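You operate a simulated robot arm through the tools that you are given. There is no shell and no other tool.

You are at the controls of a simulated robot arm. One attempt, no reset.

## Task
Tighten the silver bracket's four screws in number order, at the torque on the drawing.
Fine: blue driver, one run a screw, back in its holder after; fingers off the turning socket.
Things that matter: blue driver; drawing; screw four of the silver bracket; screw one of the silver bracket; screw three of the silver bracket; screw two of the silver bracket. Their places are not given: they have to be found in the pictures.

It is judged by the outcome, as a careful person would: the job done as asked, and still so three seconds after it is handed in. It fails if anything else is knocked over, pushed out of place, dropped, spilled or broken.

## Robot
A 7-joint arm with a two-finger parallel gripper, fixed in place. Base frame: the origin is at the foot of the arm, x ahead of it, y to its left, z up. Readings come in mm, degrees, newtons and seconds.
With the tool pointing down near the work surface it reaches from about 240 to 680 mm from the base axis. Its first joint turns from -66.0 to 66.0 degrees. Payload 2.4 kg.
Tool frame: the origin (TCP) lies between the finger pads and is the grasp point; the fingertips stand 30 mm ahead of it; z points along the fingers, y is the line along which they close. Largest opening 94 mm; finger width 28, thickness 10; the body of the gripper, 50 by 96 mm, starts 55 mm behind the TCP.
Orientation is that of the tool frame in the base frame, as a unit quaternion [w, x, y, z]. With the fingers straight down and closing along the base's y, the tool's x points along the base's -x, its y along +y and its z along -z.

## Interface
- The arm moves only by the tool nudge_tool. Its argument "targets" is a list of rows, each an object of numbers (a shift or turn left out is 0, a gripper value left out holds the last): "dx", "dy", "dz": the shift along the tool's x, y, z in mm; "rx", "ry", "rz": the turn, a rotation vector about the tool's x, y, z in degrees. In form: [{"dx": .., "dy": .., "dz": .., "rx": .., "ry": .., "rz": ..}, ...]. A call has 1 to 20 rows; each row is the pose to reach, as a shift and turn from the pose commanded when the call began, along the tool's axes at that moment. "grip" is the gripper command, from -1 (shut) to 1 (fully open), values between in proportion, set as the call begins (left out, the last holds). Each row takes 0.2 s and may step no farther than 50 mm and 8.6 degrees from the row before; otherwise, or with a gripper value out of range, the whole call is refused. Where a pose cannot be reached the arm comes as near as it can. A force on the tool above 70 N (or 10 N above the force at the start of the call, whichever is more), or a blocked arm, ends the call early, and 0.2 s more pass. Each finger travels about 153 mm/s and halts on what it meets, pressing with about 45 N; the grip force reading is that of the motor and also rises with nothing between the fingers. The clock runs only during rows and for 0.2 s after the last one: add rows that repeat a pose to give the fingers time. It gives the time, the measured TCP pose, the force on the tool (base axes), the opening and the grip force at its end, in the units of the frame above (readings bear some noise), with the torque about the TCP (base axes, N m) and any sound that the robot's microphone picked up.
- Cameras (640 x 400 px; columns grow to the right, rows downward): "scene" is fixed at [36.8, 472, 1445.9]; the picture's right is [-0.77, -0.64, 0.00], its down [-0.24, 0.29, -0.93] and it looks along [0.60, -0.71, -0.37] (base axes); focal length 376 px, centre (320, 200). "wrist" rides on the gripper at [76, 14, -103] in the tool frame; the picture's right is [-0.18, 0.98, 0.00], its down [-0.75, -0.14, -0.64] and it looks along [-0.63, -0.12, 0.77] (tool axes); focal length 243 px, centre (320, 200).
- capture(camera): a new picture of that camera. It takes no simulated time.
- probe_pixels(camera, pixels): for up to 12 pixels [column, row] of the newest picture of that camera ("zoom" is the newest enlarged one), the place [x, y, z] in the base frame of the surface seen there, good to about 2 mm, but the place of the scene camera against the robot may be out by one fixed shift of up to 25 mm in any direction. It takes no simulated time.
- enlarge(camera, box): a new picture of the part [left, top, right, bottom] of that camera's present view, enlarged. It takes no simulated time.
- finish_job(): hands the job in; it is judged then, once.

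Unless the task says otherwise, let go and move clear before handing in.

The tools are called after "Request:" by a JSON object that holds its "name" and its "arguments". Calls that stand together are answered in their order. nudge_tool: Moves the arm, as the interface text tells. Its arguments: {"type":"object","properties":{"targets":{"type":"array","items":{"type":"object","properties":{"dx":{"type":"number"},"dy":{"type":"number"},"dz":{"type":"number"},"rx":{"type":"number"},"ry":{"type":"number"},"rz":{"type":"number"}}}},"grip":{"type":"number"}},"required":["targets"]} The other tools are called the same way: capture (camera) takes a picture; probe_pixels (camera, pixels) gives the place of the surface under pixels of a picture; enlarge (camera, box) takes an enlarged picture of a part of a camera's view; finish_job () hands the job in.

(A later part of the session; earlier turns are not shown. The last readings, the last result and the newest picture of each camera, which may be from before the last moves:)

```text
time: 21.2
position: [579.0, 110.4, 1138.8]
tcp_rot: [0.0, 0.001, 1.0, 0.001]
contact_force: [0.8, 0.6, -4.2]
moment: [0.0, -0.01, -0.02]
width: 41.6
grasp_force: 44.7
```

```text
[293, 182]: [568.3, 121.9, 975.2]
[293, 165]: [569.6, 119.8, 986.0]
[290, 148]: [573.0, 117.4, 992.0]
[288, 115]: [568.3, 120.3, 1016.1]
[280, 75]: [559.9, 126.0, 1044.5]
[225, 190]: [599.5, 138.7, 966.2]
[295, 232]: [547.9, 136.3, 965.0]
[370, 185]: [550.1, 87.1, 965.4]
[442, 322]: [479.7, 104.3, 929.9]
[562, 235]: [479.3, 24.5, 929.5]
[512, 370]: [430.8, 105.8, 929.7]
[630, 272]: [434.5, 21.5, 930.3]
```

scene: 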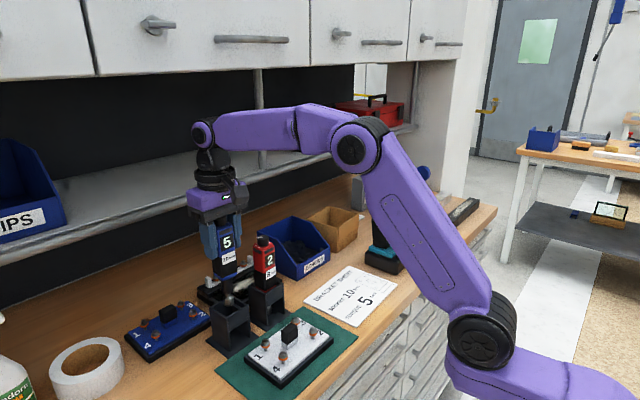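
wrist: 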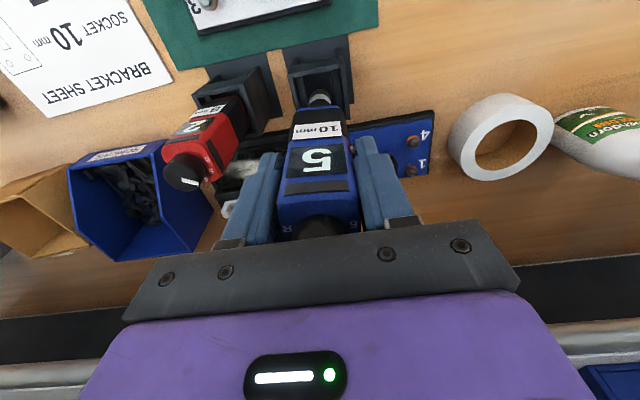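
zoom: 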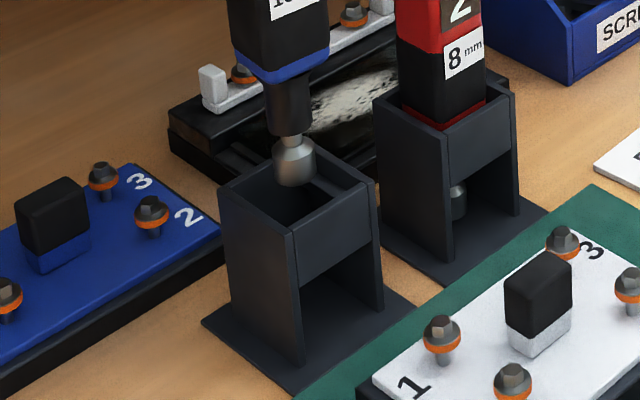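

The socket bottom is about 147 mm below the TCP, or z≈992 now, 8 mm above the holder rim. I'll rise 14 mm more, back off toward the bracket, and measure the screws with the wrist camera.

Request:
{"name": "nudge_tool", "arguments": {"targets": [{"dz": -7}, {"dz": -14}, {"dx": 30, "dz": -14}, {"dx": 65, "dz": -14}, {"dx": 100, "dy": -10, "dz": -14}, {"dx": 135, "dy": -25, "dz": -14}, {"dx": 160, "dy": -43, "dz": -14}, {"dx": 160, "dy": -43, "dz": -14}]}}

Request:
{"name": "capture", "arguments": {"camera": "wrist"}}

Request:
{"name": "enlarge", "arguments": {"camera": "wrist", "box": [230, 20, 410, 200]}}

Request:
{"name": "capture", "arguments": {"camera": "scene"}}

```text
time: 23.0
position: [420.2, 65.1, 1151.7]
tcp_rot: [0.0, 0.0, 1.0, 0.001]
contact_force: [-0.3, 0.0, -4.6]
moment: [0.01, -0.01, 0.02]
width: 41.8
grasp_force: 44.7
```

```text
taken
```

wrist: 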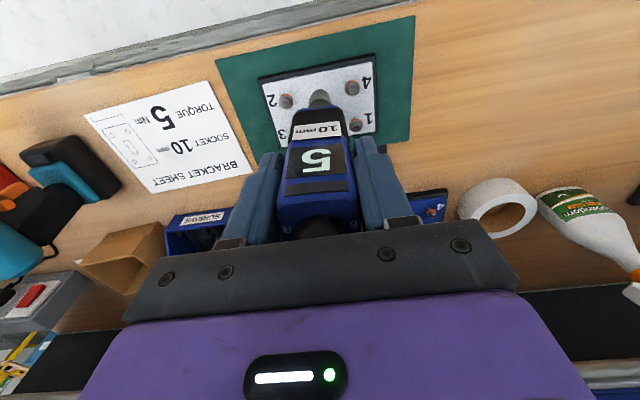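

```text
2.22 times, centred on (320, 110) of wrist
```

zoom: 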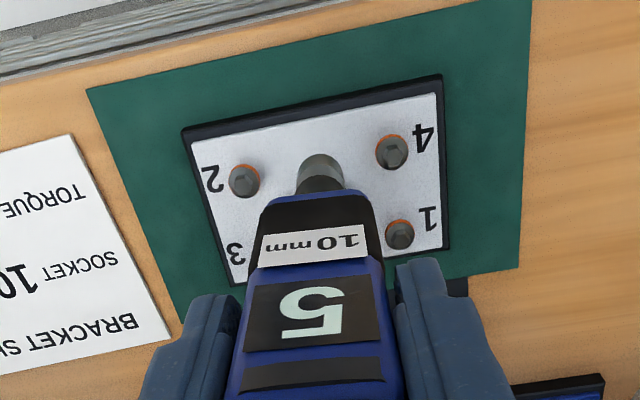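

```text
taken
```

scene: 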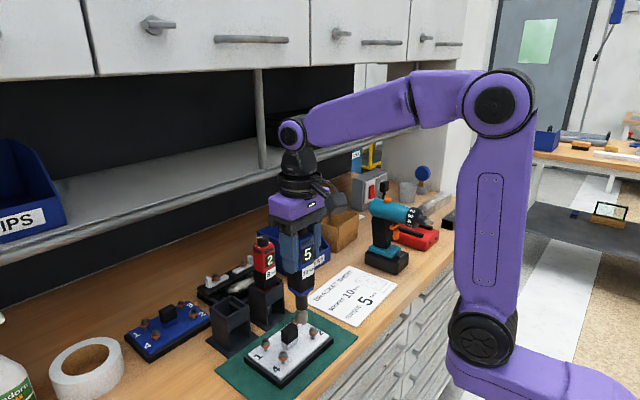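

Screws 1, 2 and 4 are visible at (400,233), (243,180) and (391,152) in the zoom, and 3 is hidden behind the driver. I'll enlarge and probe the head tops.

Request:
{"name": "enlarge", "arguments": {"camera": "wrist", "box": [325, 75, 375, 135]}}

Request:
{"name": "probe_pixels", "arguments": {"camera": "wrist", "pixels": [[340, 88], [343, 88], [352, 87], [355, 84], [355, 124], [353, 127], [358, 121], [286, 100], [288, 97], [284, 103], [320, 98], [365, 105]]}}

```text
6.67 times, centred on (350, 105) of wrist
```

zoom: 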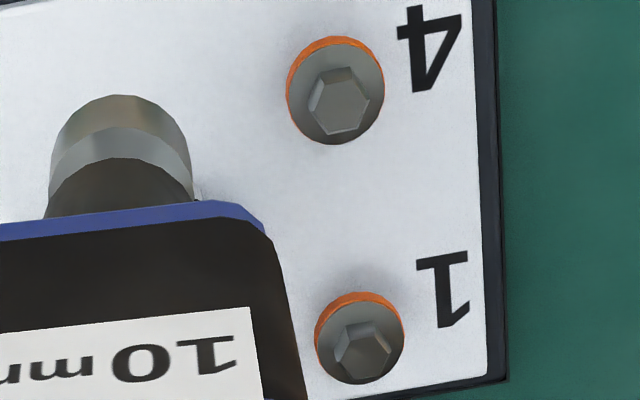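

```text
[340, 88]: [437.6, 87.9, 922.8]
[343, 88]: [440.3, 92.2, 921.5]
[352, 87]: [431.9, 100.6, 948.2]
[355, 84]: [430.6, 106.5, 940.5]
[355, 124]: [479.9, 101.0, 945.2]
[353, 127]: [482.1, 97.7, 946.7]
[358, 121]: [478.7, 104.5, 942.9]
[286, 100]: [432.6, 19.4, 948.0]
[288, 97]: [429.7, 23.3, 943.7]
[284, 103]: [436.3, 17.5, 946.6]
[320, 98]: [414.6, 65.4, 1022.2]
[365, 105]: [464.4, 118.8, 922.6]
```

Request:
{"name": "probe_pixels", "arguments": {"camera": "zoom", "pixels": [[340, 105], [320, 110], [360, 95], [332, 85], [345, 125], [362, 358], [345, 358], [380, 352], [360, 345], [368, 370], [300, 100], [395, 350]]}}

Request:
{"name": "enlarge", "arguments": {"camera": "wrist", "box": [260, 75, 310, 135]}}

```text
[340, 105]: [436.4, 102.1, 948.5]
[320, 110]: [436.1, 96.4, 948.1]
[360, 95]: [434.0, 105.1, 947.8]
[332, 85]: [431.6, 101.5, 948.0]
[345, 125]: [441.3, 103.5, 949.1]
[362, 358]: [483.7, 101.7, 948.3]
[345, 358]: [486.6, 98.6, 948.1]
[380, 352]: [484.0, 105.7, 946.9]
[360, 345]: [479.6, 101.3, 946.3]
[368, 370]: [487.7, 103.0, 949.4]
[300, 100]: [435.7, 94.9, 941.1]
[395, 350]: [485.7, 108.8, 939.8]
```

```text
6.67 times, centred on (285, 105) of wrist
```

zoom: 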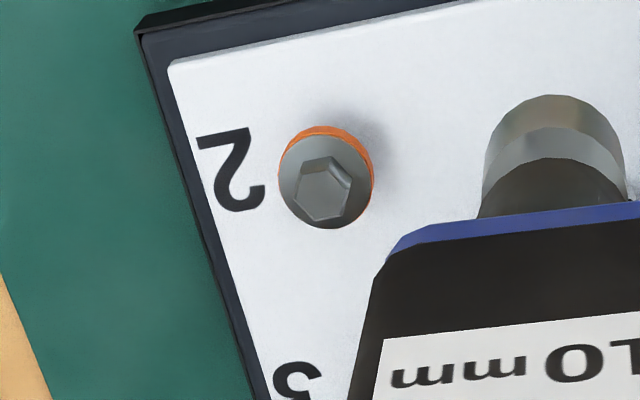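

Request:
{"name": "probe_pixels", "arguments": {"camera": "zoom", "pixels": [[322, 190], [308, 190], [337, 185], [320, 172], [323, 208], [295, 190], [550, 110], [510, 170], [600, 160]]}}

Request:
{"name": "enlarge", "arguments": {"camera": "scene", "box": [240, 300, 340, 390]}}

```text
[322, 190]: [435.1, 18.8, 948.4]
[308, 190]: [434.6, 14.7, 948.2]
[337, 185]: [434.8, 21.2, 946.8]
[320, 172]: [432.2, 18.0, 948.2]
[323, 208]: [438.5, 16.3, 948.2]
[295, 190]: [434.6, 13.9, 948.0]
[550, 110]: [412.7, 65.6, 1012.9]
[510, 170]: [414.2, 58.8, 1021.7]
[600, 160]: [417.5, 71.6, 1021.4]
```

```text
4.44 times, centred on (290, 345) of scene
```

zoom: 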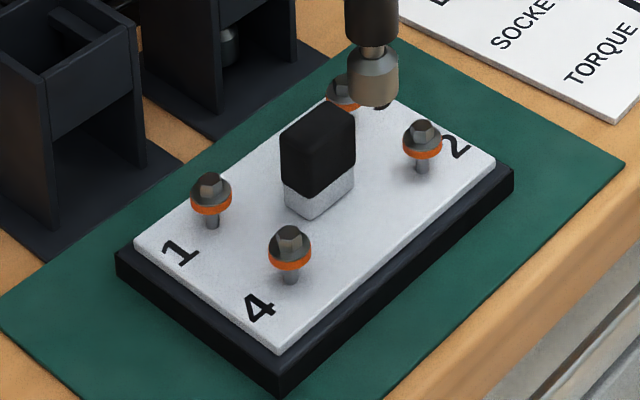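

Screw 2's head is at about (435,18,948), and the layout is aligned with the base axes, so screw 3 should be near (484,18). I'll check screw 3 and the socket tip in the scene view.

Request:
{"name": "probe_pixels", "arguments": {"camera": "zoom", "pixels": [[372, 99], [372, 85], [355, 75], [395, 75], [210, 185], [290, 238], [422, 130], [340, 83], [318, 125], [380, 106], [372, 40]]}}

```text
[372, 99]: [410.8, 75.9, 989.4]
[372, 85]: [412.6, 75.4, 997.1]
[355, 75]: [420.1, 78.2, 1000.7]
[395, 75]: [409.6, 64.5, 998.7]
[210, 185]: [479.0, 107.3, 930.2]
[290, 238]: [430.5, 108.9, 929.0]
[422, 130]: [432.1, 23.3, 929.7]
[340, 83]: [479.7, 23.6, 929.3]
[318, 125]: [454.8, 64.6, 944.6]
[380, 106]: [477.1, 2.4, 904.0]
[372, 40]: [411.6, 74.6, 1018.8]
```

In the wrist frame, screw 1 is at (484.5,102,948) and screw 3 at (485,18). The socket tip is 146 mm below the TCP. I'll move over screw 1 and come down to about 11 mm above its head.

Request:
{"name": "nudge_tool", "arguments": {"targets": [{"dx": -32, "dy": 18}, {"dx": -64.5, "dy": 36.6}, {"dx": -64.5, "dy": 36.6, "dz": 20}, {"dx": -64.5, "dy": 36.6, "dz": 46}, {"dx": -64.5, "dy": 36.6, "dz": 46}]}}

Request:
{"name": "capture", "arguments": {"camera": "wrist"}}

Request:
{"name": "enlarge", "arguments": {"camera": "wrist", "box": [270, 50, 370, 130]}}

Request:
{"name": "enlarge", "arguments": {"camera": "scene", "box": [230, 290, 320, 380]}}

```text
time: 24.2
position: [485.7, 103.2, 1105.0]
tcp_rot: [0.001, 0.0, 1.0, 0.0]
contact_force: [-0.4, -0.1, -4.5]
moment: [0.02, 0.0, -0.01]
width: 41.5
grasp_force: 44.9
```

```text
taken
```

wrist: 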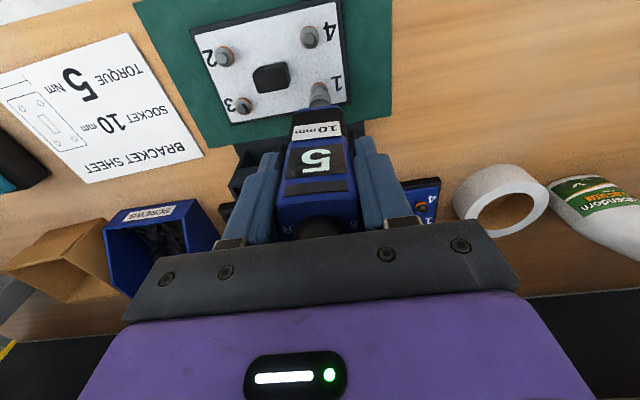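

```text
5.00 times, centred on (320, 90) of wrist
```

zoom: 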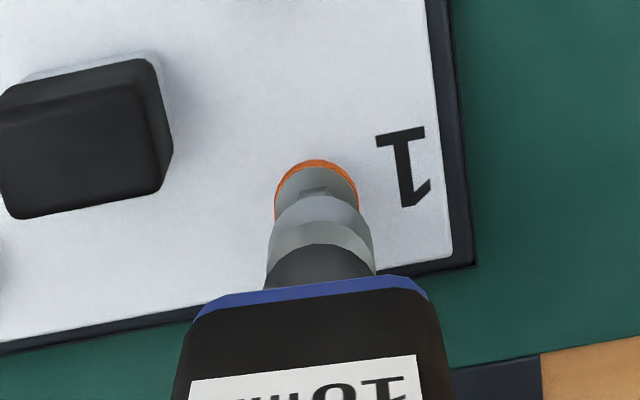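

```text
4.44 times, centred on (275, 335) of scene
```

zoom: 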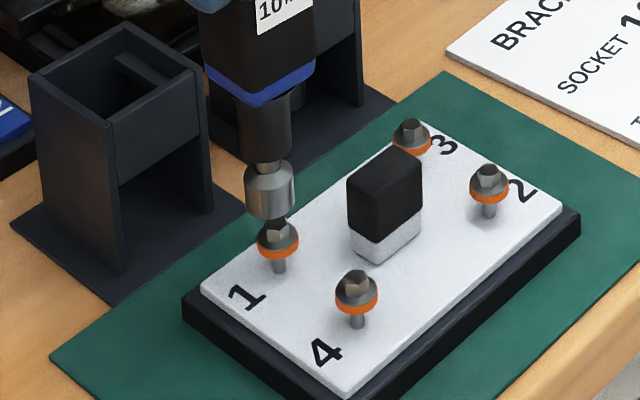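

The socket is just above screw 1. The views suggest the screw is about 1.5–2 mm toward -x and -y of the socket axis, so I'll zoom in to refine.

Request:
{"name": "enlarge", "arguments": {"camera": "scene", "box": [252, 320, 280, 350]}}

Request:
{"name": "enlarge", "arguments": {"camera": "wrist", "box": [305, 75, 335, 105]}}

Request:
{"name": "nudge_tool", "arguments": {"targets": [{"dz": 0}]}}

```text
13.33 times, centred on (266, 335) of scene
```

zoom: 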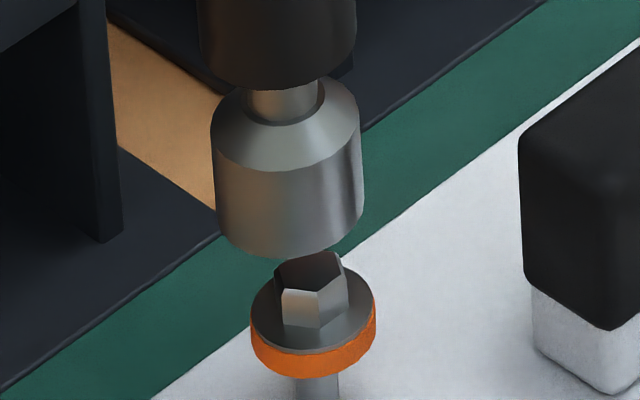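

```text
13.33 times, centred on (320, 90) of wrist
```

zoom: 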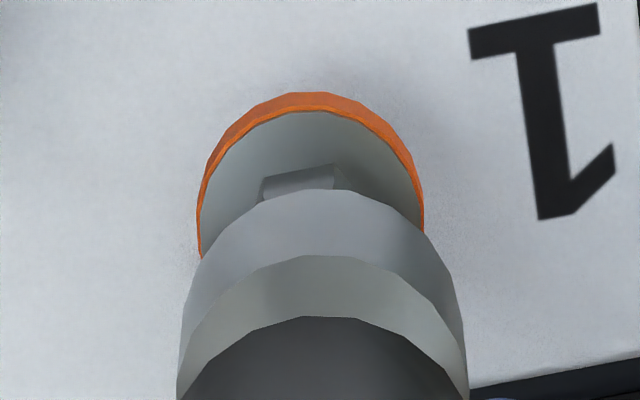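

```text
time: 24.6
position: [485.2, 102.3, 1104.1]
tcp_rot: [0.0, 0.001, 1.0, 0.001]
contact_force: [-0.2, -0.6, -4.9]
moment: [0.02, -0.01, 0.0]
width: 41.2
grasp_force: 45.1
```

Request:
{"name": "enlarge", "arguments": {"camera": "scene", "box": [252, 320, 280, 350]}}

Request:
{"name": "probe_pixels", "arguments": {"camera": "zoom", "pixels": [[222, 200], [356, 190], [289, 240], [289, 210], [289, 180], [313, 365], [257, 345], [369, 340], [313, 340], [320, 305], [290, 340], [270, 240]]}}

```text
13.33 times, centred on (266, 335) of scene
```

zoom: 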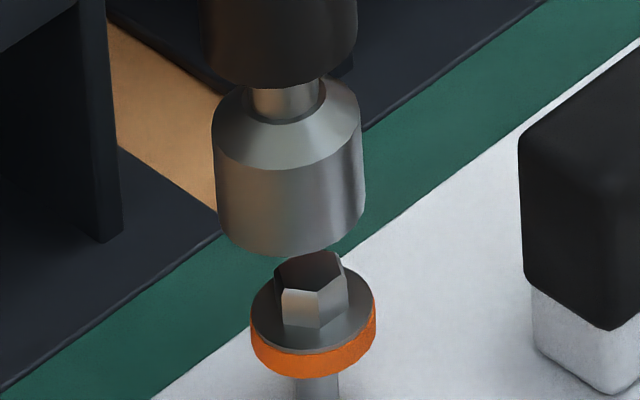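

```text
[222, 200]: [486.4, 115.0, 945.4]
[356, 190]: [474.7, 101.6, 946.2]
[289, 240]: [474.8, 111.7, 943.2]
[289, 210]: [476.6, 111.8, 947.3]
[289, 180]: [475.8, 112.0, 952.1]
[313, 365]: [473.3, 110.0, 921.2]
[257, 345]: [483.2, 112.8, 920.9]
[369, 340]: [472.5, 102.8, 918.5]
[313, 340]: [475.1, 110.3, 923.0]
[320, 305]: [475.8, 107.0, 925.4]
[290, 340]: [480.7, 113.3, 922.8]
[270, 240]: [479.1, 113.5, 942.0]
```

Both estimates agree that the screw sits about 2.8 mm toward -x and 0.4 mm toward -y of the socket axis. I'll correct and re-check.

Request:
{"name": "nudge_tool", "arguments": {"targets": [{"dx": 2.8, "dy": -0.4}, {"dx": 2.8, "dy": -0.4}]}}

Request:
{"name": "enlarge", "arguments": {"camera": "scene", "box": [252, 320, 280, 350]}}

Request:
{"name": "enlarge", "arguments": {"camera": "wrist", "box": [305, 75, 335, 105]}}

```text
time: 25.2
position: [483.4, 102.0, 1104.3]
tcp_rot: [0.0, 0.001, 1.0, 0.0]
contact_force: [0.6, 0.6, -4.3]
moment: [-0.01, 0.01, 0.0]
width: 41.1
grasp_force: 45.2
```

```text
13.33 times, centred on (266, 335) of scene
```

zoom: 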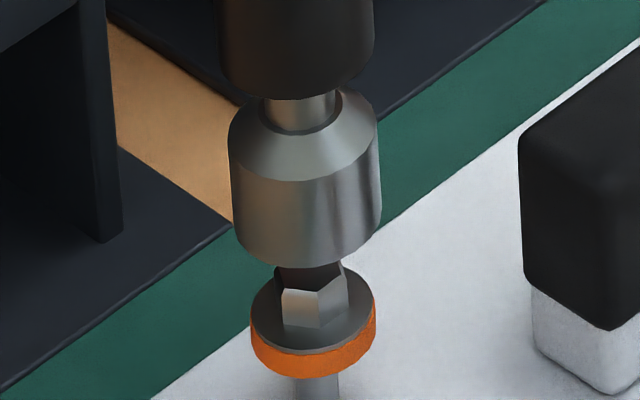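

```text
13.33 times, centred on (320, 90) of wrist
```

zoom: 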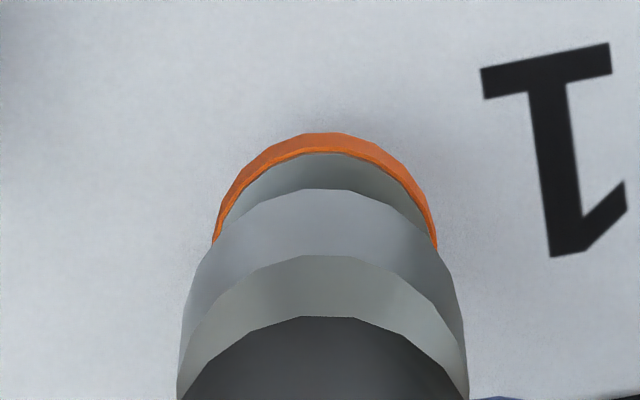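

Aligned within about 0.3 mm in both views. I'll lower slowly onto the head and watch the force.

Request:
{"name": "nudge_tool", "arguments": {"targets": [{"dz": 3}, {"dz": 6}, {"dz": 8}, {"dz": 10}, {"dz": 12}]}}

Request:
{"name": "enlarge", "arguments": {"camera": "scene", "box": [230, 290, 320, 380]}}

```text
time: 26.4
position: [482.4, 102.7, 1093.4]
tcp_rot: [0.0, 0.001, 1.0, 0.001]
contact_force: [0.3, -0.1, -4.7]
moment: [-0.04, -0.02, 0.0]
width: 40.8
grasp_force: 44.8
```

```text
4.44 times, centred on (275, 335) of scene
```

zoom: 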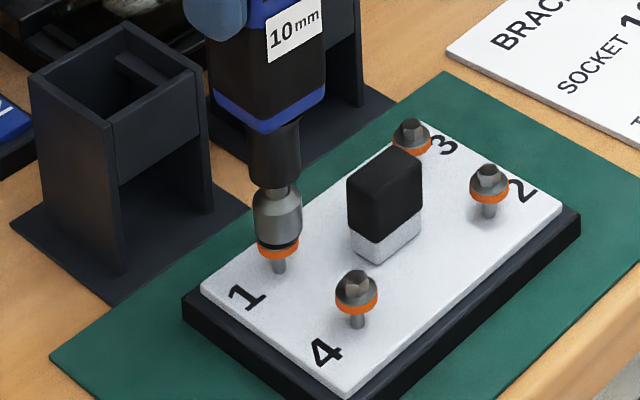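

The socket is over the hex with no contact force yet. I'll continue lowering in 1 mm steps.

Request:
{"name": "nudge_tool", "arguments": {"targets": [{"dz": 1}, {"dz": 2}, {"dz": 3}]}}

Request:
{"name": "enlarge", "arguments": {"camera": "scene", "box": [252, 320, 280, 350]}}

Request:
{"name": "enlarge", "arguments": {"camera": "scene", "box": [220, 230, 300, 350]}}

```text
time: 27.2
position: [481.2, 101.3, 1091.1]
tcp_rot: [0.001, 0.001, 1.0, 0.002]
contact_force: [0.4, -1.6, -0.1]
moment: [-0.14, -0.11, 0.0]
width: 40.9
grasp_force: 44.8
```

```text
13.33 times, centred on (266, 335) of scene
```

zoom: 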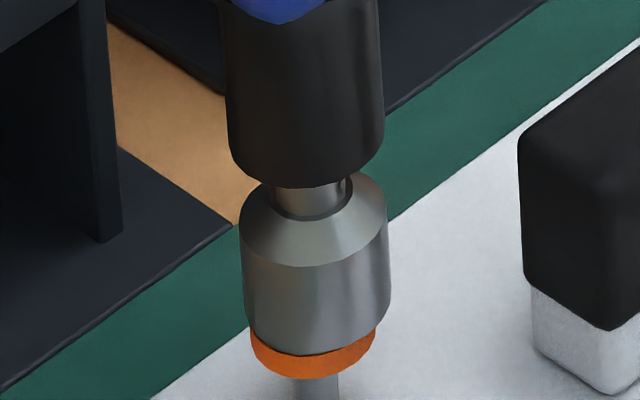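

```text
3.33 times, centred on (260, 290) of scene
```

zoom: 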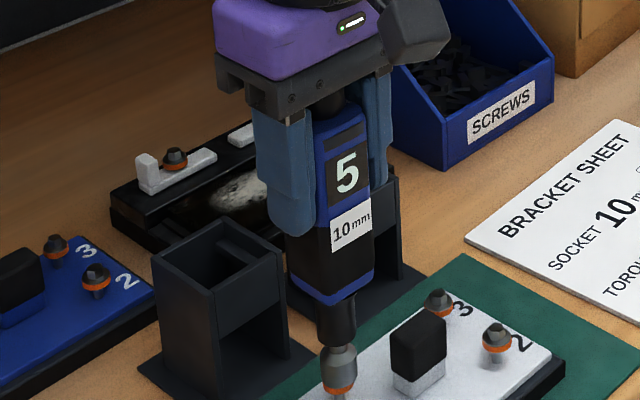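

The socket is seated on screw 1, with about 4.5 N taken off the weight. The neck below the chuck may be a push-to-start nose, so I'll press in further 1 mm steps.

Request:
{"name": "nudge_tool", "arguments": {"targets": [{"dz": 1}, {"dz": 2}]}}

Request:
{"name": "enlarge", "arguments": {"camera": "scene", "box": [252, 320, 280, 350]}}

Request:
{"name": "enlarge", "arguments": {"camera": "scene", "box": [220, 230, 300, 350]}}

```text
time: 27.8
position: [480.5, 101.7, 1088.4]
tcp_rot: [0.001, 0.001, 1.0, 0.001]
contact_force: [1.2, -1.1, 2.2]
moment: [-0.12, -0.15, -0.02]
width: 40.4
grasp_force: 45.2
```

```text
13.33 times, centred on (266, 335) of scene
```

zoom: 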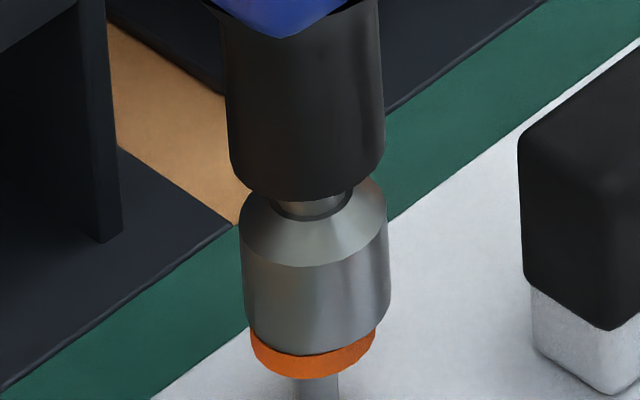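

```text
3.33 times, centred on (260, 290) of scene
```

zoom: 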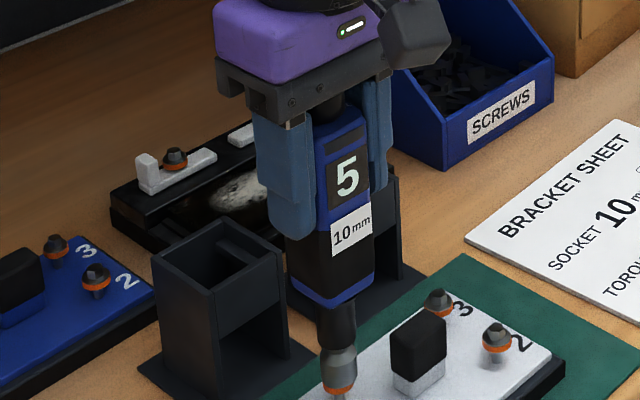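

The nose is compressing as expected for push-to-start, with about 7 N net. The clock stops between calls, so I'll press 1 mm at a time and listen for the motor.

Request:
{"name": "nudge_tool", "arguments": {"targets": [{"dz": 1}]}}

Request:
{"name": "enlarge", "arguments": {"camera": "scene", "box": [252, 320, 280, 350]}}

```text
time: 28.2
position: [481.1, 101.8, 1086.3]
tcp_rot: [0.0, 0.001, 1.0, 0.001]
contact_force: [1.2, -0.9, 0.9]
moment: [-0.19, -0.18, -0.05]
width: 40.6
grasp_force: 45.4
```

```text
13.33 times, centred on (266, 335) of scene
```

zoom: 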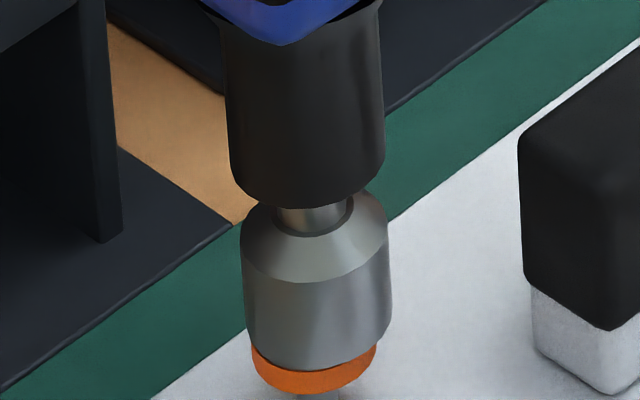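

Screw 1 has started turning down: the orange ring dropped from about row 378 to 395. I'll keep following it down so the nose stays pressed.

Request:
{"name": "nudge_tool", "arguments": {"targets": [{"dz": 2.5}]}}

Request:
{"name": "enlarge", "arguments": {"camera": "scene", "box": [252, 325, 280, 355]}}

```text
time: 28.6
position: [482.4, 102.6, 1083.5]
tcp_rot: [0.001, 0.002, 1.0, 0.0]
contact_force: [0.4, -2.6, -0.1]
moment: [-0.34, -0.03, 0.0]
width: 40.2
grasp_force: 44.9
```

```text
13.33 times, centred on (266, 340) of scene
```

zoom: 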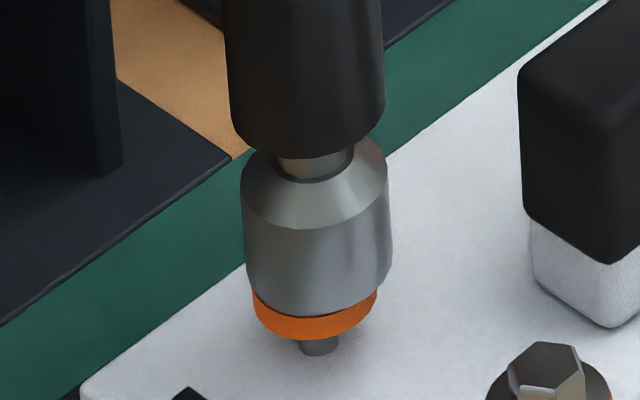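

The screw keeps descending and the nose is still slightly compressed. I'll keep following at a faster rate.

Request:
{"name": "nudge_tool", "arguments": {"targets": [{"dz": 3}]}}

Request:
{"name": "enlarge", "arguments": {"camera": "scene", "box": [252, 325, 280, 355]}}

```text
time: 29.0
position: [481.9, 103.1, 1080.5]
tcp_rot: [-0.001, 0.0, 1.0, 0.001]
contact_force: [-0.6, -2.1, 0.3]
moment: [-0.27, 0.01, 0.0]
width: 40.4
grasp_force: 45.3
```

```text
13.33 times, centred on (266, 340) of scene
```

zoom: 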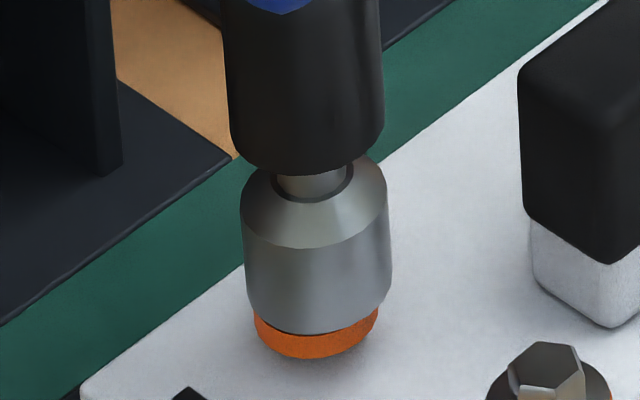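

The orange ring is now almost down to the plate (row 358). I'll continue following.

Request:
{"name": "nudge_tool", "arguments": {"targets": [{"dz": 2.5}]}}

Request:
{"name": "enlarge", "arguments": {"camera": "scene", "box": [252, 325, 280, 355]}}

Request:
{"name": "enlarge", "arguments": {"camera": "scene", "box": [220, 230, 300, 350]}}

```text
time: 29.4
position: [480.2, 104.0, 1078.4]
tcp_rot: [0.0, 0.001, 1.0, 0.0]
contact_force: [-0.6, -1.4, 2.2]
moment: [-0.27, 0.12, 0.01]
width: 40.3
grasp_force: 44.4
```

```text
13.33 times, centred on (266, 340) of scene
```

zoom: 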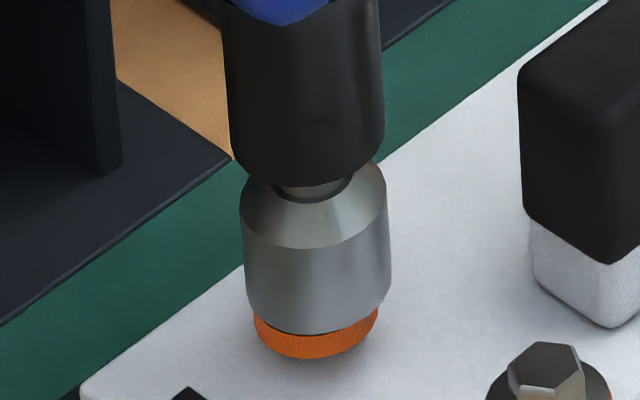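

```text
3.33 times, centred on (260, 290) of scene
```

zoom: 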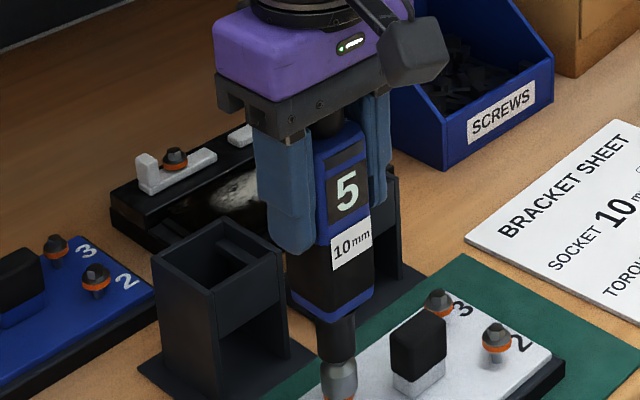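

The nose is compressed further but the screw seems seated on the plate (ring bottom still at row 358). I'll hold for a moment and see what happens.

Request:
{"name": "nudge_tool", "arguments": {"targets": [{"dz": 0}]}}

Request:
{"name": "enlarge", "arguments": {"camera": "scene", "box": [252, 325, 280, 355]}}

Request:
{"name": "capture", "arguments": {"camera": "wrist"}}

Request:
{"name": "enlarge", "arguments": {"camera": "wrist", "box": [270, 70, 370, 220]}}

```text
time: 29.8
position: [480.5, 102.2, 1077.9]
tcp_rot: [0.0, 0.001, 1.0, 0.001]
contact_force: [0.7, -1.5, 0.1]
moment: [-0.25, 0.03, -0.02]
width: 40.0
grasp_force: 45.1
```

```text
13.33 times, centred on (266, 340) of scene
```

zoom: 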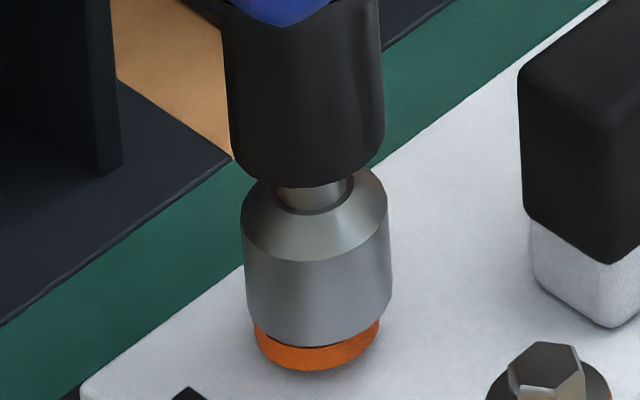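

```text
taken
```

wrist: 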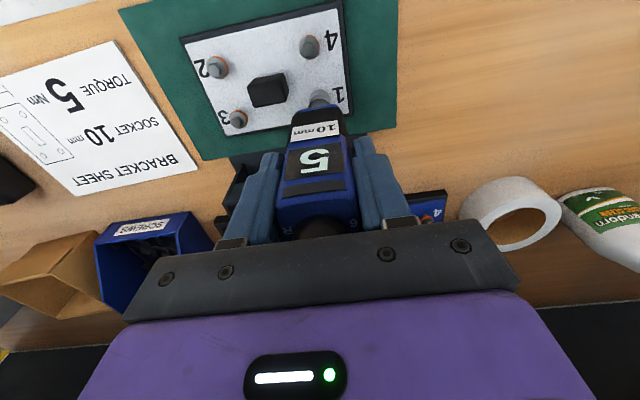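

```text
2.67 times, centred on (320, 145) of wrist
```

zoom: 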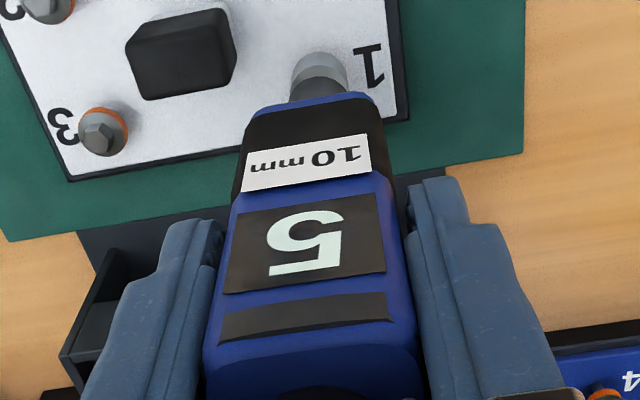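

The screw dropped again (ring bottom now row 370), so it is still being driven. I'll press further so the nose stays well compressed through to the end of this run.

Request:
{"name": "nudge_tool", "arguments": {"targets": [{"dz": 3.5}]}}

Request:
{"name": "enlarge", "arguments": {"camera": "scene", "box": [252, 325, 280, 355]}}

```text
time: 30.2
position: [480.6, 102.2, 1074.9]
tcp_rot: [0.0, 0.0, 1.0, 0.001]
contact_force: [1.2, 2.2, 0.4]
moment: [0.19, -0.14, -0.05]
width: 40.2
grasp_force: 45.6
```

```text
13.33 times, centred on (266, 340) of scene
```

zoom: 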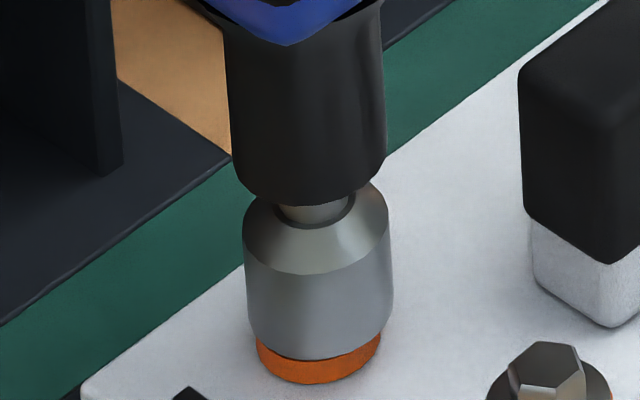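

The ring is at row 383 and still going down. I'll keep following.

Request:
{"name": "nudge_tool", "arguments": {"targets": [{"dz": 3}]}}

Request:
{"name": "enlarge", "arguments": {"camera": "scene", "box": [252, 325, 280, 355]}}

```text
time: 30.6
position: [480.6, 102.2, 1071.9]
tcp_rot: [0.0, 0.0, 1.0, 0.001]
contact_force: [1.0, 1.8, 1.7]
moment: [0.26, -0.12, 0.01]
width: 40.2
grasp_force: 44.9
```

```text
13.33 times, centred on (266, 340) of scene
```

zoom: 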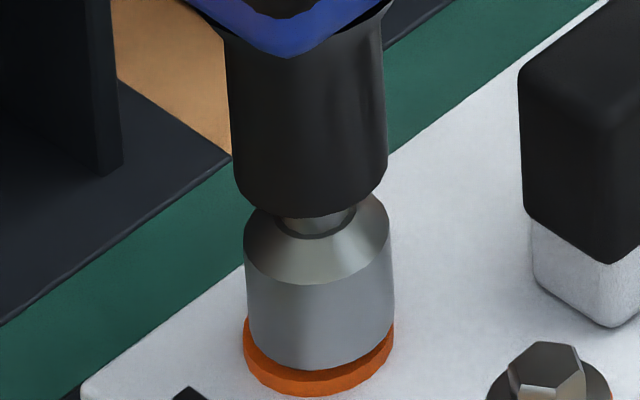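

The orange washer has now spread out (squashed) around the socket, so the screw is seating. I'll hold the press with a small follow until the clutch stops it.

Request:
{"name": "nudge_tool", "arguments": {"targets": [{"dz": 1}]}}

Request:
{"name": "enlarge", "arguments": {"camera": "scene", "box": [252, 325, 280, 355]}}

Request:
{"name": "enlarge", "arguments": {"camera": "scene", "box": [220, 240, 300, 350]}}

```text
time: 31.0
position: [481.7, 102.8, 1070.6]
tcp_rot: [0.001, 0.001, 1.0, 0.001]
contact_force: [1.1, 0.9, 1.1]
moment: [0.3, -0.21, -0.01]
width: 40.1
grasp_force: 44.9
```

```text
13.33 times, centred on (266, 340) of scene
```

zoom: 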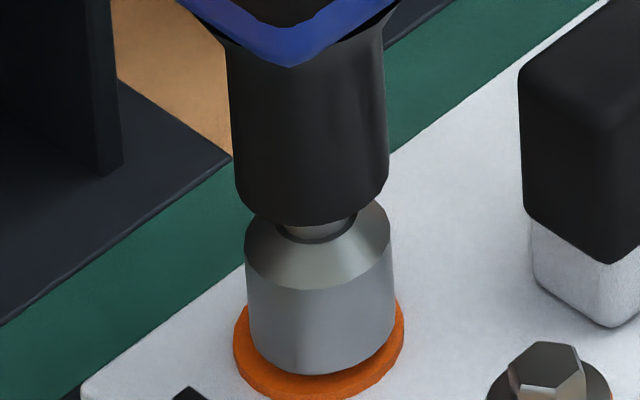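

```text
3.64 times, centred on (260, 295) of scene
```

zoom: 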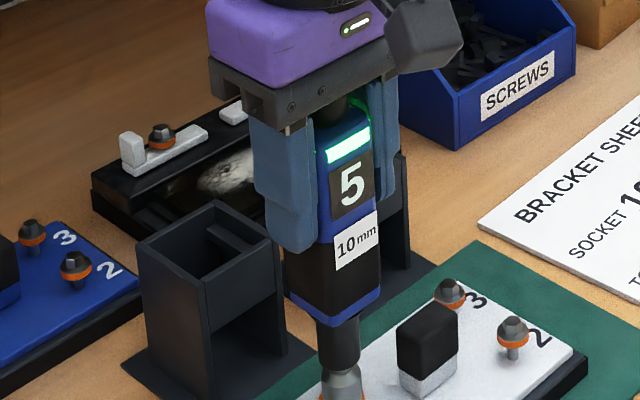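

The driver's light strip has turned green, so the clutch tripped and screw 1 is done. I'll lift straight off.

Request:
{"name": "nudge_tool", "arguments": {"targets": [{"dz": -4}, {"dz": -10}, {"dz": -20}, {"dz": -40}, {"dz": -60}, {"dz": -60}]}}

Request:
{"name": "enlarge", "arguments": {"camera": "scene", "box": [230, 290, 320, 380]}}

Request:
{"name": "enlarge", "arguments": {"camera": "scene", "box": [220, 210, 300, 330]}}

Request:
{"name": "capture", "arguments": {"camera": "wrist"}}

```text
time: 32.4
position: [478.6, 102.2, 1129.7]
tcp_rot: [0.0, 0.001, 1.0, 0.0]
contact_force: [0.5, -0.7, -4.1]
moment: [-0.01, 0.02, 0.02]
width: 40.1
grasp_force: 45.3
```

```text
4.44 times, centred on (275, 335) of scene
```

zoom: 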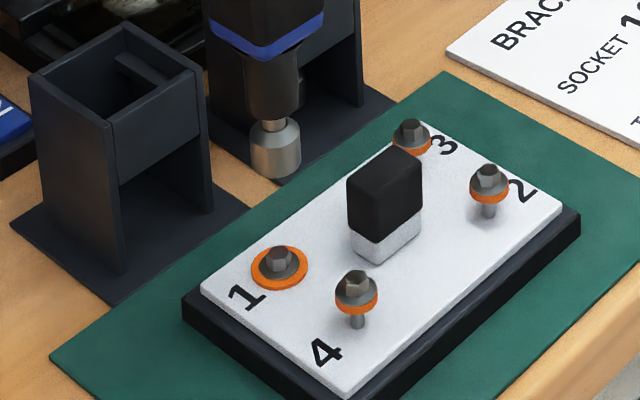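

```text
3.33 times, centred on (260, 270) of scene
```

zoom: 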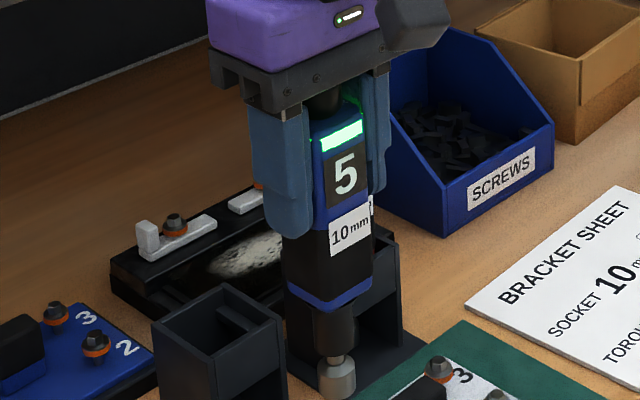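

```text
taken
```

wrist: 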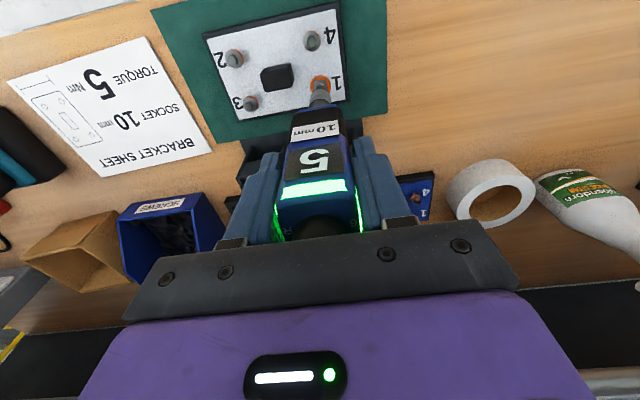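

Screw 1 is seated and its washer is spread, with the driver light green. Next is screw 2. I'll move over it using the same offset and check alignment from about 11 mm above.

Request:
{"name": "nudge_tool", "arguments": {"targets": [{"dx": 12, "dy": -21, "dz": -10}, {"dx": 24, "dy": -42, "dz": -10}, {"dx": 36, "dy": -63, "dz": -10}, {"dx": 48.7, "dy": -84, "dz": -10}, {"dx": 48.7, "dy": -84, "dz": 10}, {"dx": 48.7, "dy": -84, "dz": 26}, {"dx": 48.7, "dy": -84, "dz": 26}]}}

Request:
{"name": "enlarge", "arguments": {"camera": "scene", "box": [295, 305, 335, 345]}}

Request:
{"name": "capture", "arguments": {"camera": "wrist"}}

Request:
{"name": "enlarge", "arguments": {"camera": "wrist", "box": [305, 70, 335, 100]}}

```text
time: 34.0
position: [432.1, 17.3, 1104.1]
tcp_rot: [0.0, 0.001, 1.0, 0.001]
contact_force: [-1.2, -0.7, -4.6]
moment: [0.01, 0.0, -0.01]
width: 40.4
grasp_force: 45.2
```

```text
10.00 times, centred on (315, 325) of scene
```

zoom: 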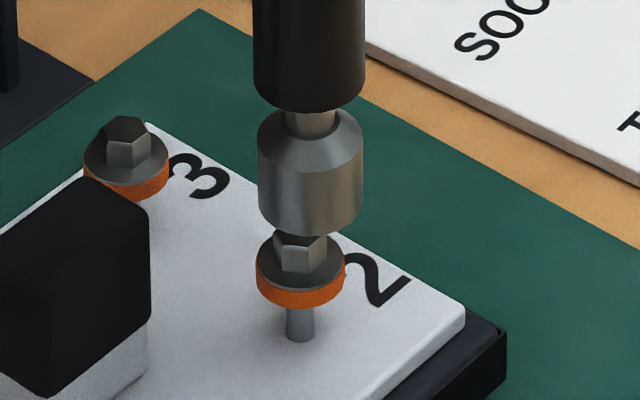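

```text
taken
```

wrist: 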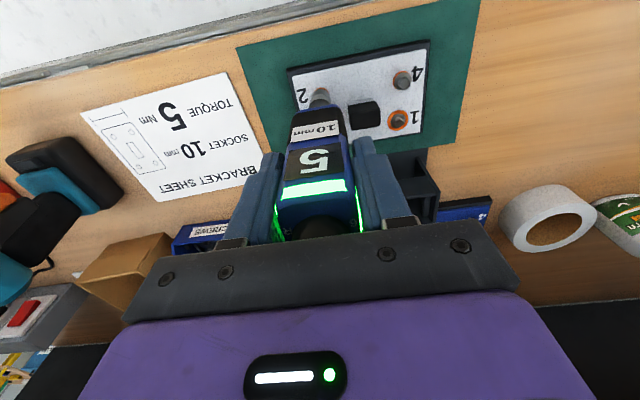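

```text
13.33 times, centred on (320, 85) of wrist
```

zoom: 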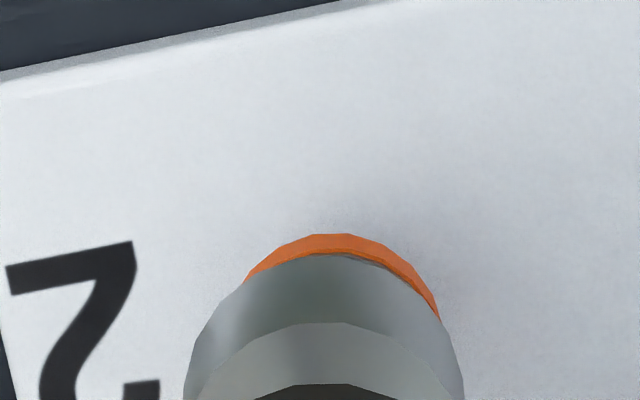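

The scene shows the socket about 1.1 px right of screw 2, which puts the screw about 2.9 mm toward +x. The driver may have pivoted slightly in the grip. I'll correct and re-check.

Request:
{"name": "nudge_tool", "arguments": {"targets": [{"dx": -2.8}, {"dx": -2.8}]}}

Request:
{"name": "enlarge", "arguments": {"camera": "scene", "box": [295, 315, 325, 345]}}

Request:
{"name": "enlarge", "arguments": {"camera": "wrist", "box": [305, 70, 335, 100]}}

Request:
{"name": "enlarge", "arguments": {"camera": "scene", "box": [260, 210, 360, 350]}}

```text
time: 34.6
position: [434.4, 18.1, 1104.5]
tcp_rot: [0.0, 0.0, 1.0, 0.001]
contact_force: [0.6, 0.3, -4.5]
moment: [0.0, 0.02, 0.02]
width: 40.0
grasp_force: 45.1
```

```text
13.33 times, centred on (310, 330) of scene
```

zoom: 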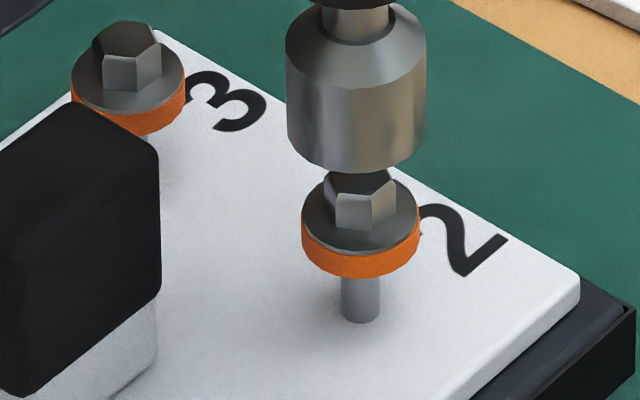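

```text
13.33 times, centred on (320, 85) of wrist
```

zoom: 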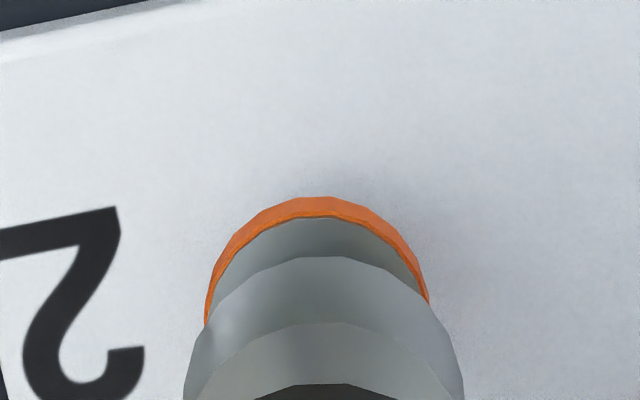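

```text
2.86 times, centred on (310, 280) of scene
```

zoom: 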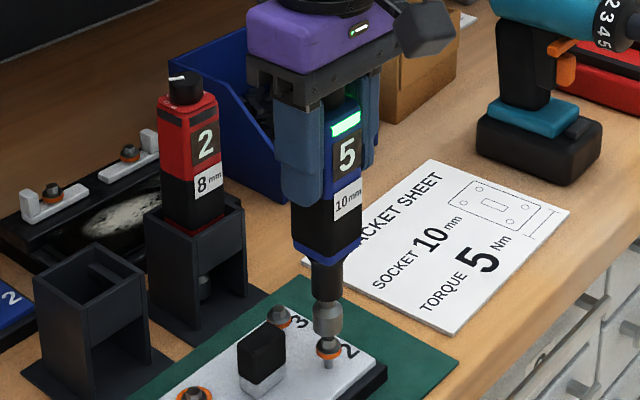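

It's now within about 0.6 mm. I'll make one last small correction and lower until the socket meets the head.

Request:
{"name": "nudge_tool", "arguments": {"targets": [{"dx": 0.3, "dy": -0.6}, {"dx": 0.3, "dy": -0.6, "dz": 5}, {"dx": 0.3, "dy": -0.6, "dz": 9}, {"dx": 0.3, "dy": -0.6, "dz": 12}, {"dx": 0.3, "dy": -0.6, "dz": 14}]}}

Request:
{"name": "enlarge", "arguments": {"camera": "scene", "box": [295, 315, 325, 345]}}

```text
time: 35.8
position: [435.2, 17.1, 1089.9]
tcp_rot: [0.0, 0.001, 1.0, 0.001]
contact_force: [-0.3, -0.1, -4.9]
moment: [0.02, 0.02, -0.02]
width: 40.1
grasp_force: 44.7
```

```text
13.33 times, centred on (310, 330) of scene
```

zoom: 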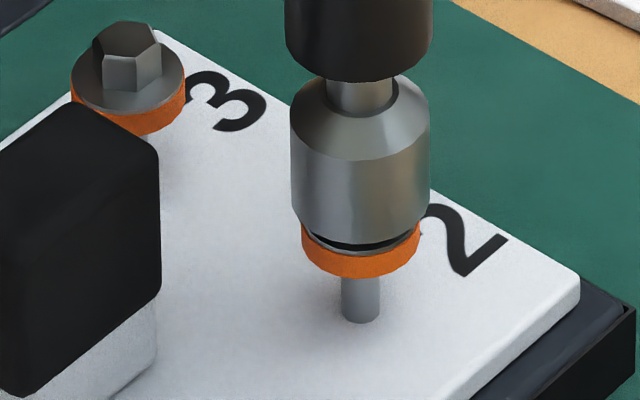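

The socket is centred with about a 2 mm gap and no force yet. I'll press to start and follow at about 5 mm/s in one continuous move.

Request:
{"name": "nudge_tool", "arguments": {"targets": [{"dz": 2}, {"dz": 4}, {"dz": 5.5}, {"dz": 6.5}, {"dz": 7.5}, {"dz": 8.7}]}}

Request:
{"name": "enlarge", "arguments": {"camera": "scene", "box": [295, 315, 325, 345]}}

Request:
{"name": "enlarge", "arguments": {"camera": "scene", "box": [270, 230, 350, 350]}}

```text
time: 37.2
position: [435.5, 18.1, 1084.3]
tcp_rot: [0.001, 0.001, 1.0, 0.001]
contact_force: [1.2, 0.2, 2.8]
moment: [0.07, -0.2, -0.01]
width: 40.2
grasp_force: 44.3
```

```text
13.33 times, centred on (310, 330) of scene
```

zoom: 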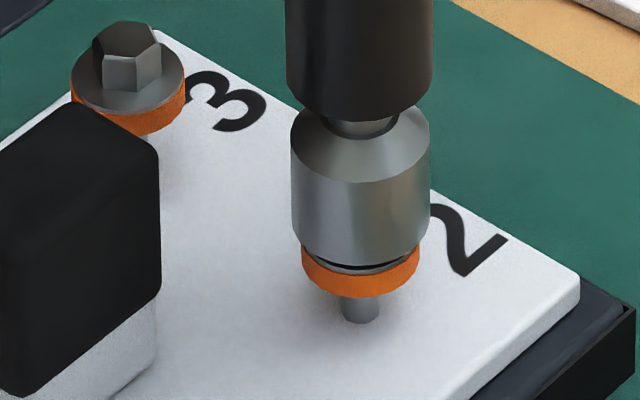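

```text
3.33 times, centred on (310, 290) of scene
```

zoom: 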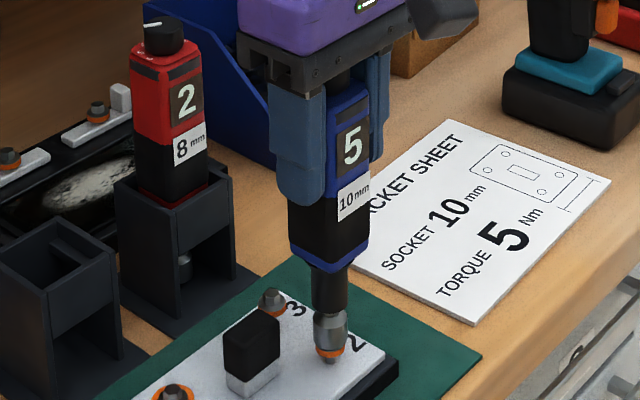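

The strip went off, which means it's running, and screw 2 has dropped about 3 mm with the nose still compressed. I'll continue following.

Request:
{"name": "nudge_tool", "arguments": {"targets": [{"dz": 1.2}, {"dz": 2.3}, {"dz": 3.4}, {"dz": 4.5}, {"dz": 5.5}]}}

Request:
{"name": "enlarge", "arguments": {"camera": "scene", "box": [295, 315, 325, 345]}}

Request:
{"name": "enlarge", "arguments": {"camera": "scene", "box": [270, 230, 350, 350]}}

```text
time: 38.4
position: [433.5, 16.5, 1077.4]
tcp_rot: [0.0, 0.001, 1.0, 0.001]
contact_force: [-1.5, 0.6, 1.7]
moment: [0.13, 0.2, 0.0]
width: 40.2
grasp_force: 44.6
```

```text
13.33 times, centred on (310, 330) of scene
```

zoom: 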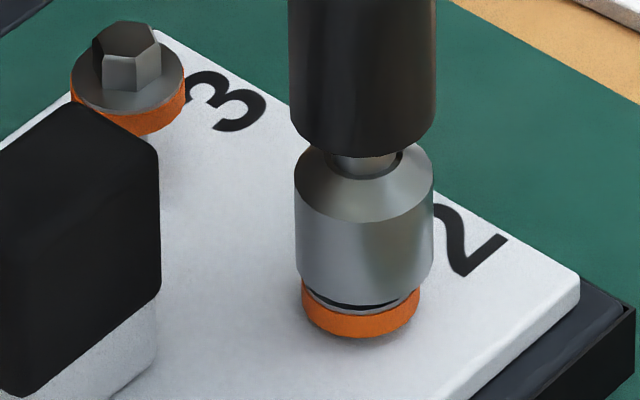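

```text
3.33 times, centred on (310, 290) of scene
```

zoom: 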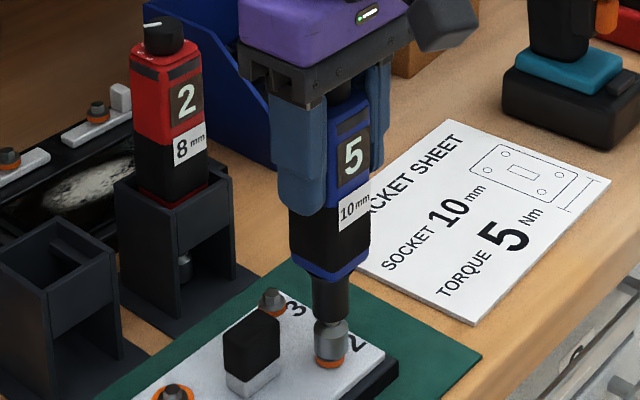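

The screw is dropping at about 5.4 mm/s. I'll keep the nose pressed through the last few millimetres.

Request:
{"name": "nudge_tool", "arguments": {"targets": [{"dz": 1.5}, {"dz": 2.8}, {"dz": 3.8}]}}

Request:
{"name": "enlarge", "arguments": {"camera": "scene", "box": [295, 315, 325, 345]}}

Request:
{"name": "enlarge", "arguments": {"camera": "scene", "box": [270, 230, 350, 350]}}

```text
time: 39.2
position: [435.2, 17.8, 1072.3]
tcp_rot: [0.0, 0.001, 1.0, 0.001]
contact_force: [0.5, -2.6, 2.6]
moment: [-0.4, -0.1, 0.02]
width: 40.4
grasp_force: 45.3
```

```text
13.33 times, centred on (310, 330) of scene
```

zoom: 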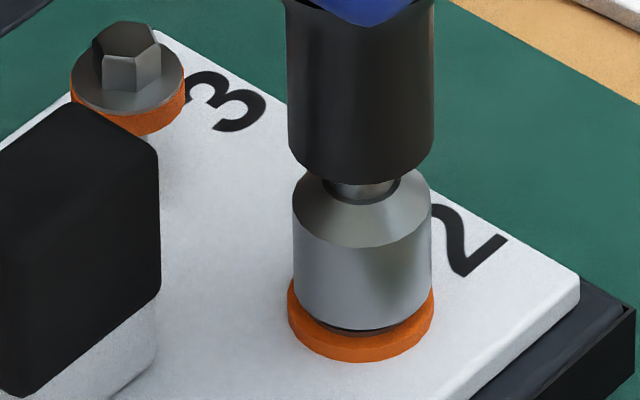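

```text
3.33 times, centred on (310, 290) of scene
```

zoom: 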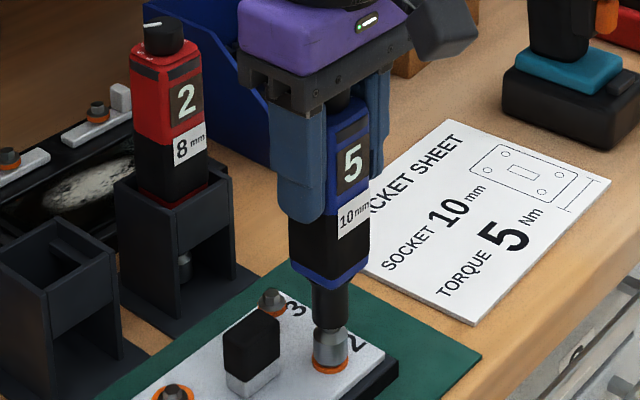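

The washer is starting to spread and the light is still off. I'll follow a little more.

Request:
{"name": "nudge_tool", "arguments": {"targets": [{"dz": 1}]}}

Request:
{"name": "enlarge", "arguments": {"camera": "scene", "box": [295, 315, 325, 345]}}

Request:
{"name": "enlarge", "arguments": {"camera": "scene", "box": [270, 230, 350, 350]}}

```text
time: 39.6
position: [434.6, 17.4, 1072.3]
tcp_rot: [0.0, 0.0, 1.0, 0.001]
contact_force: [1.5, -1.0, 1.0]
moment: [-0.06, -0.14, 0.01]
width: 40.2
grasp_force: 45.5
```

```text
13.33 times, centred on (310, 330) of scene
```

zoom: 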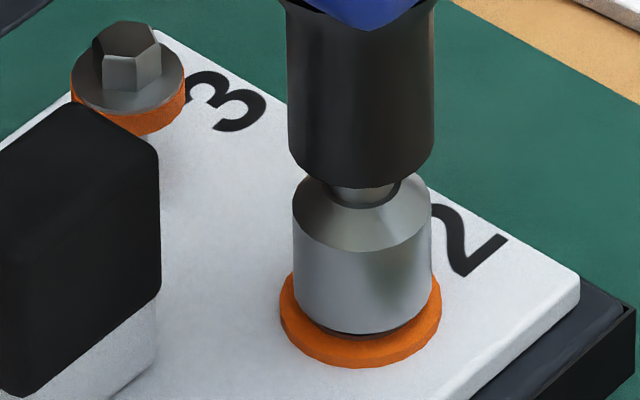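

```text
3.33 times, centred on (310, 290) of scene
```

zoom: 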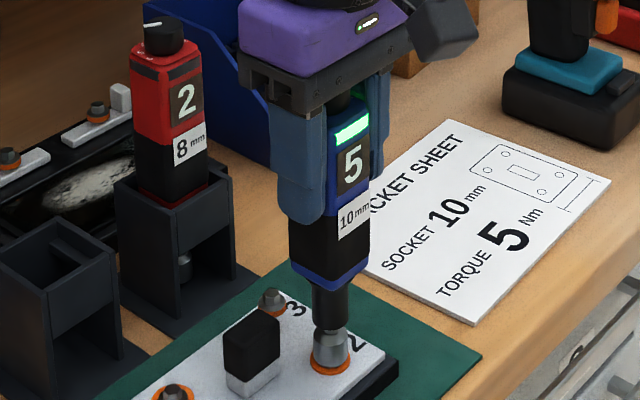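

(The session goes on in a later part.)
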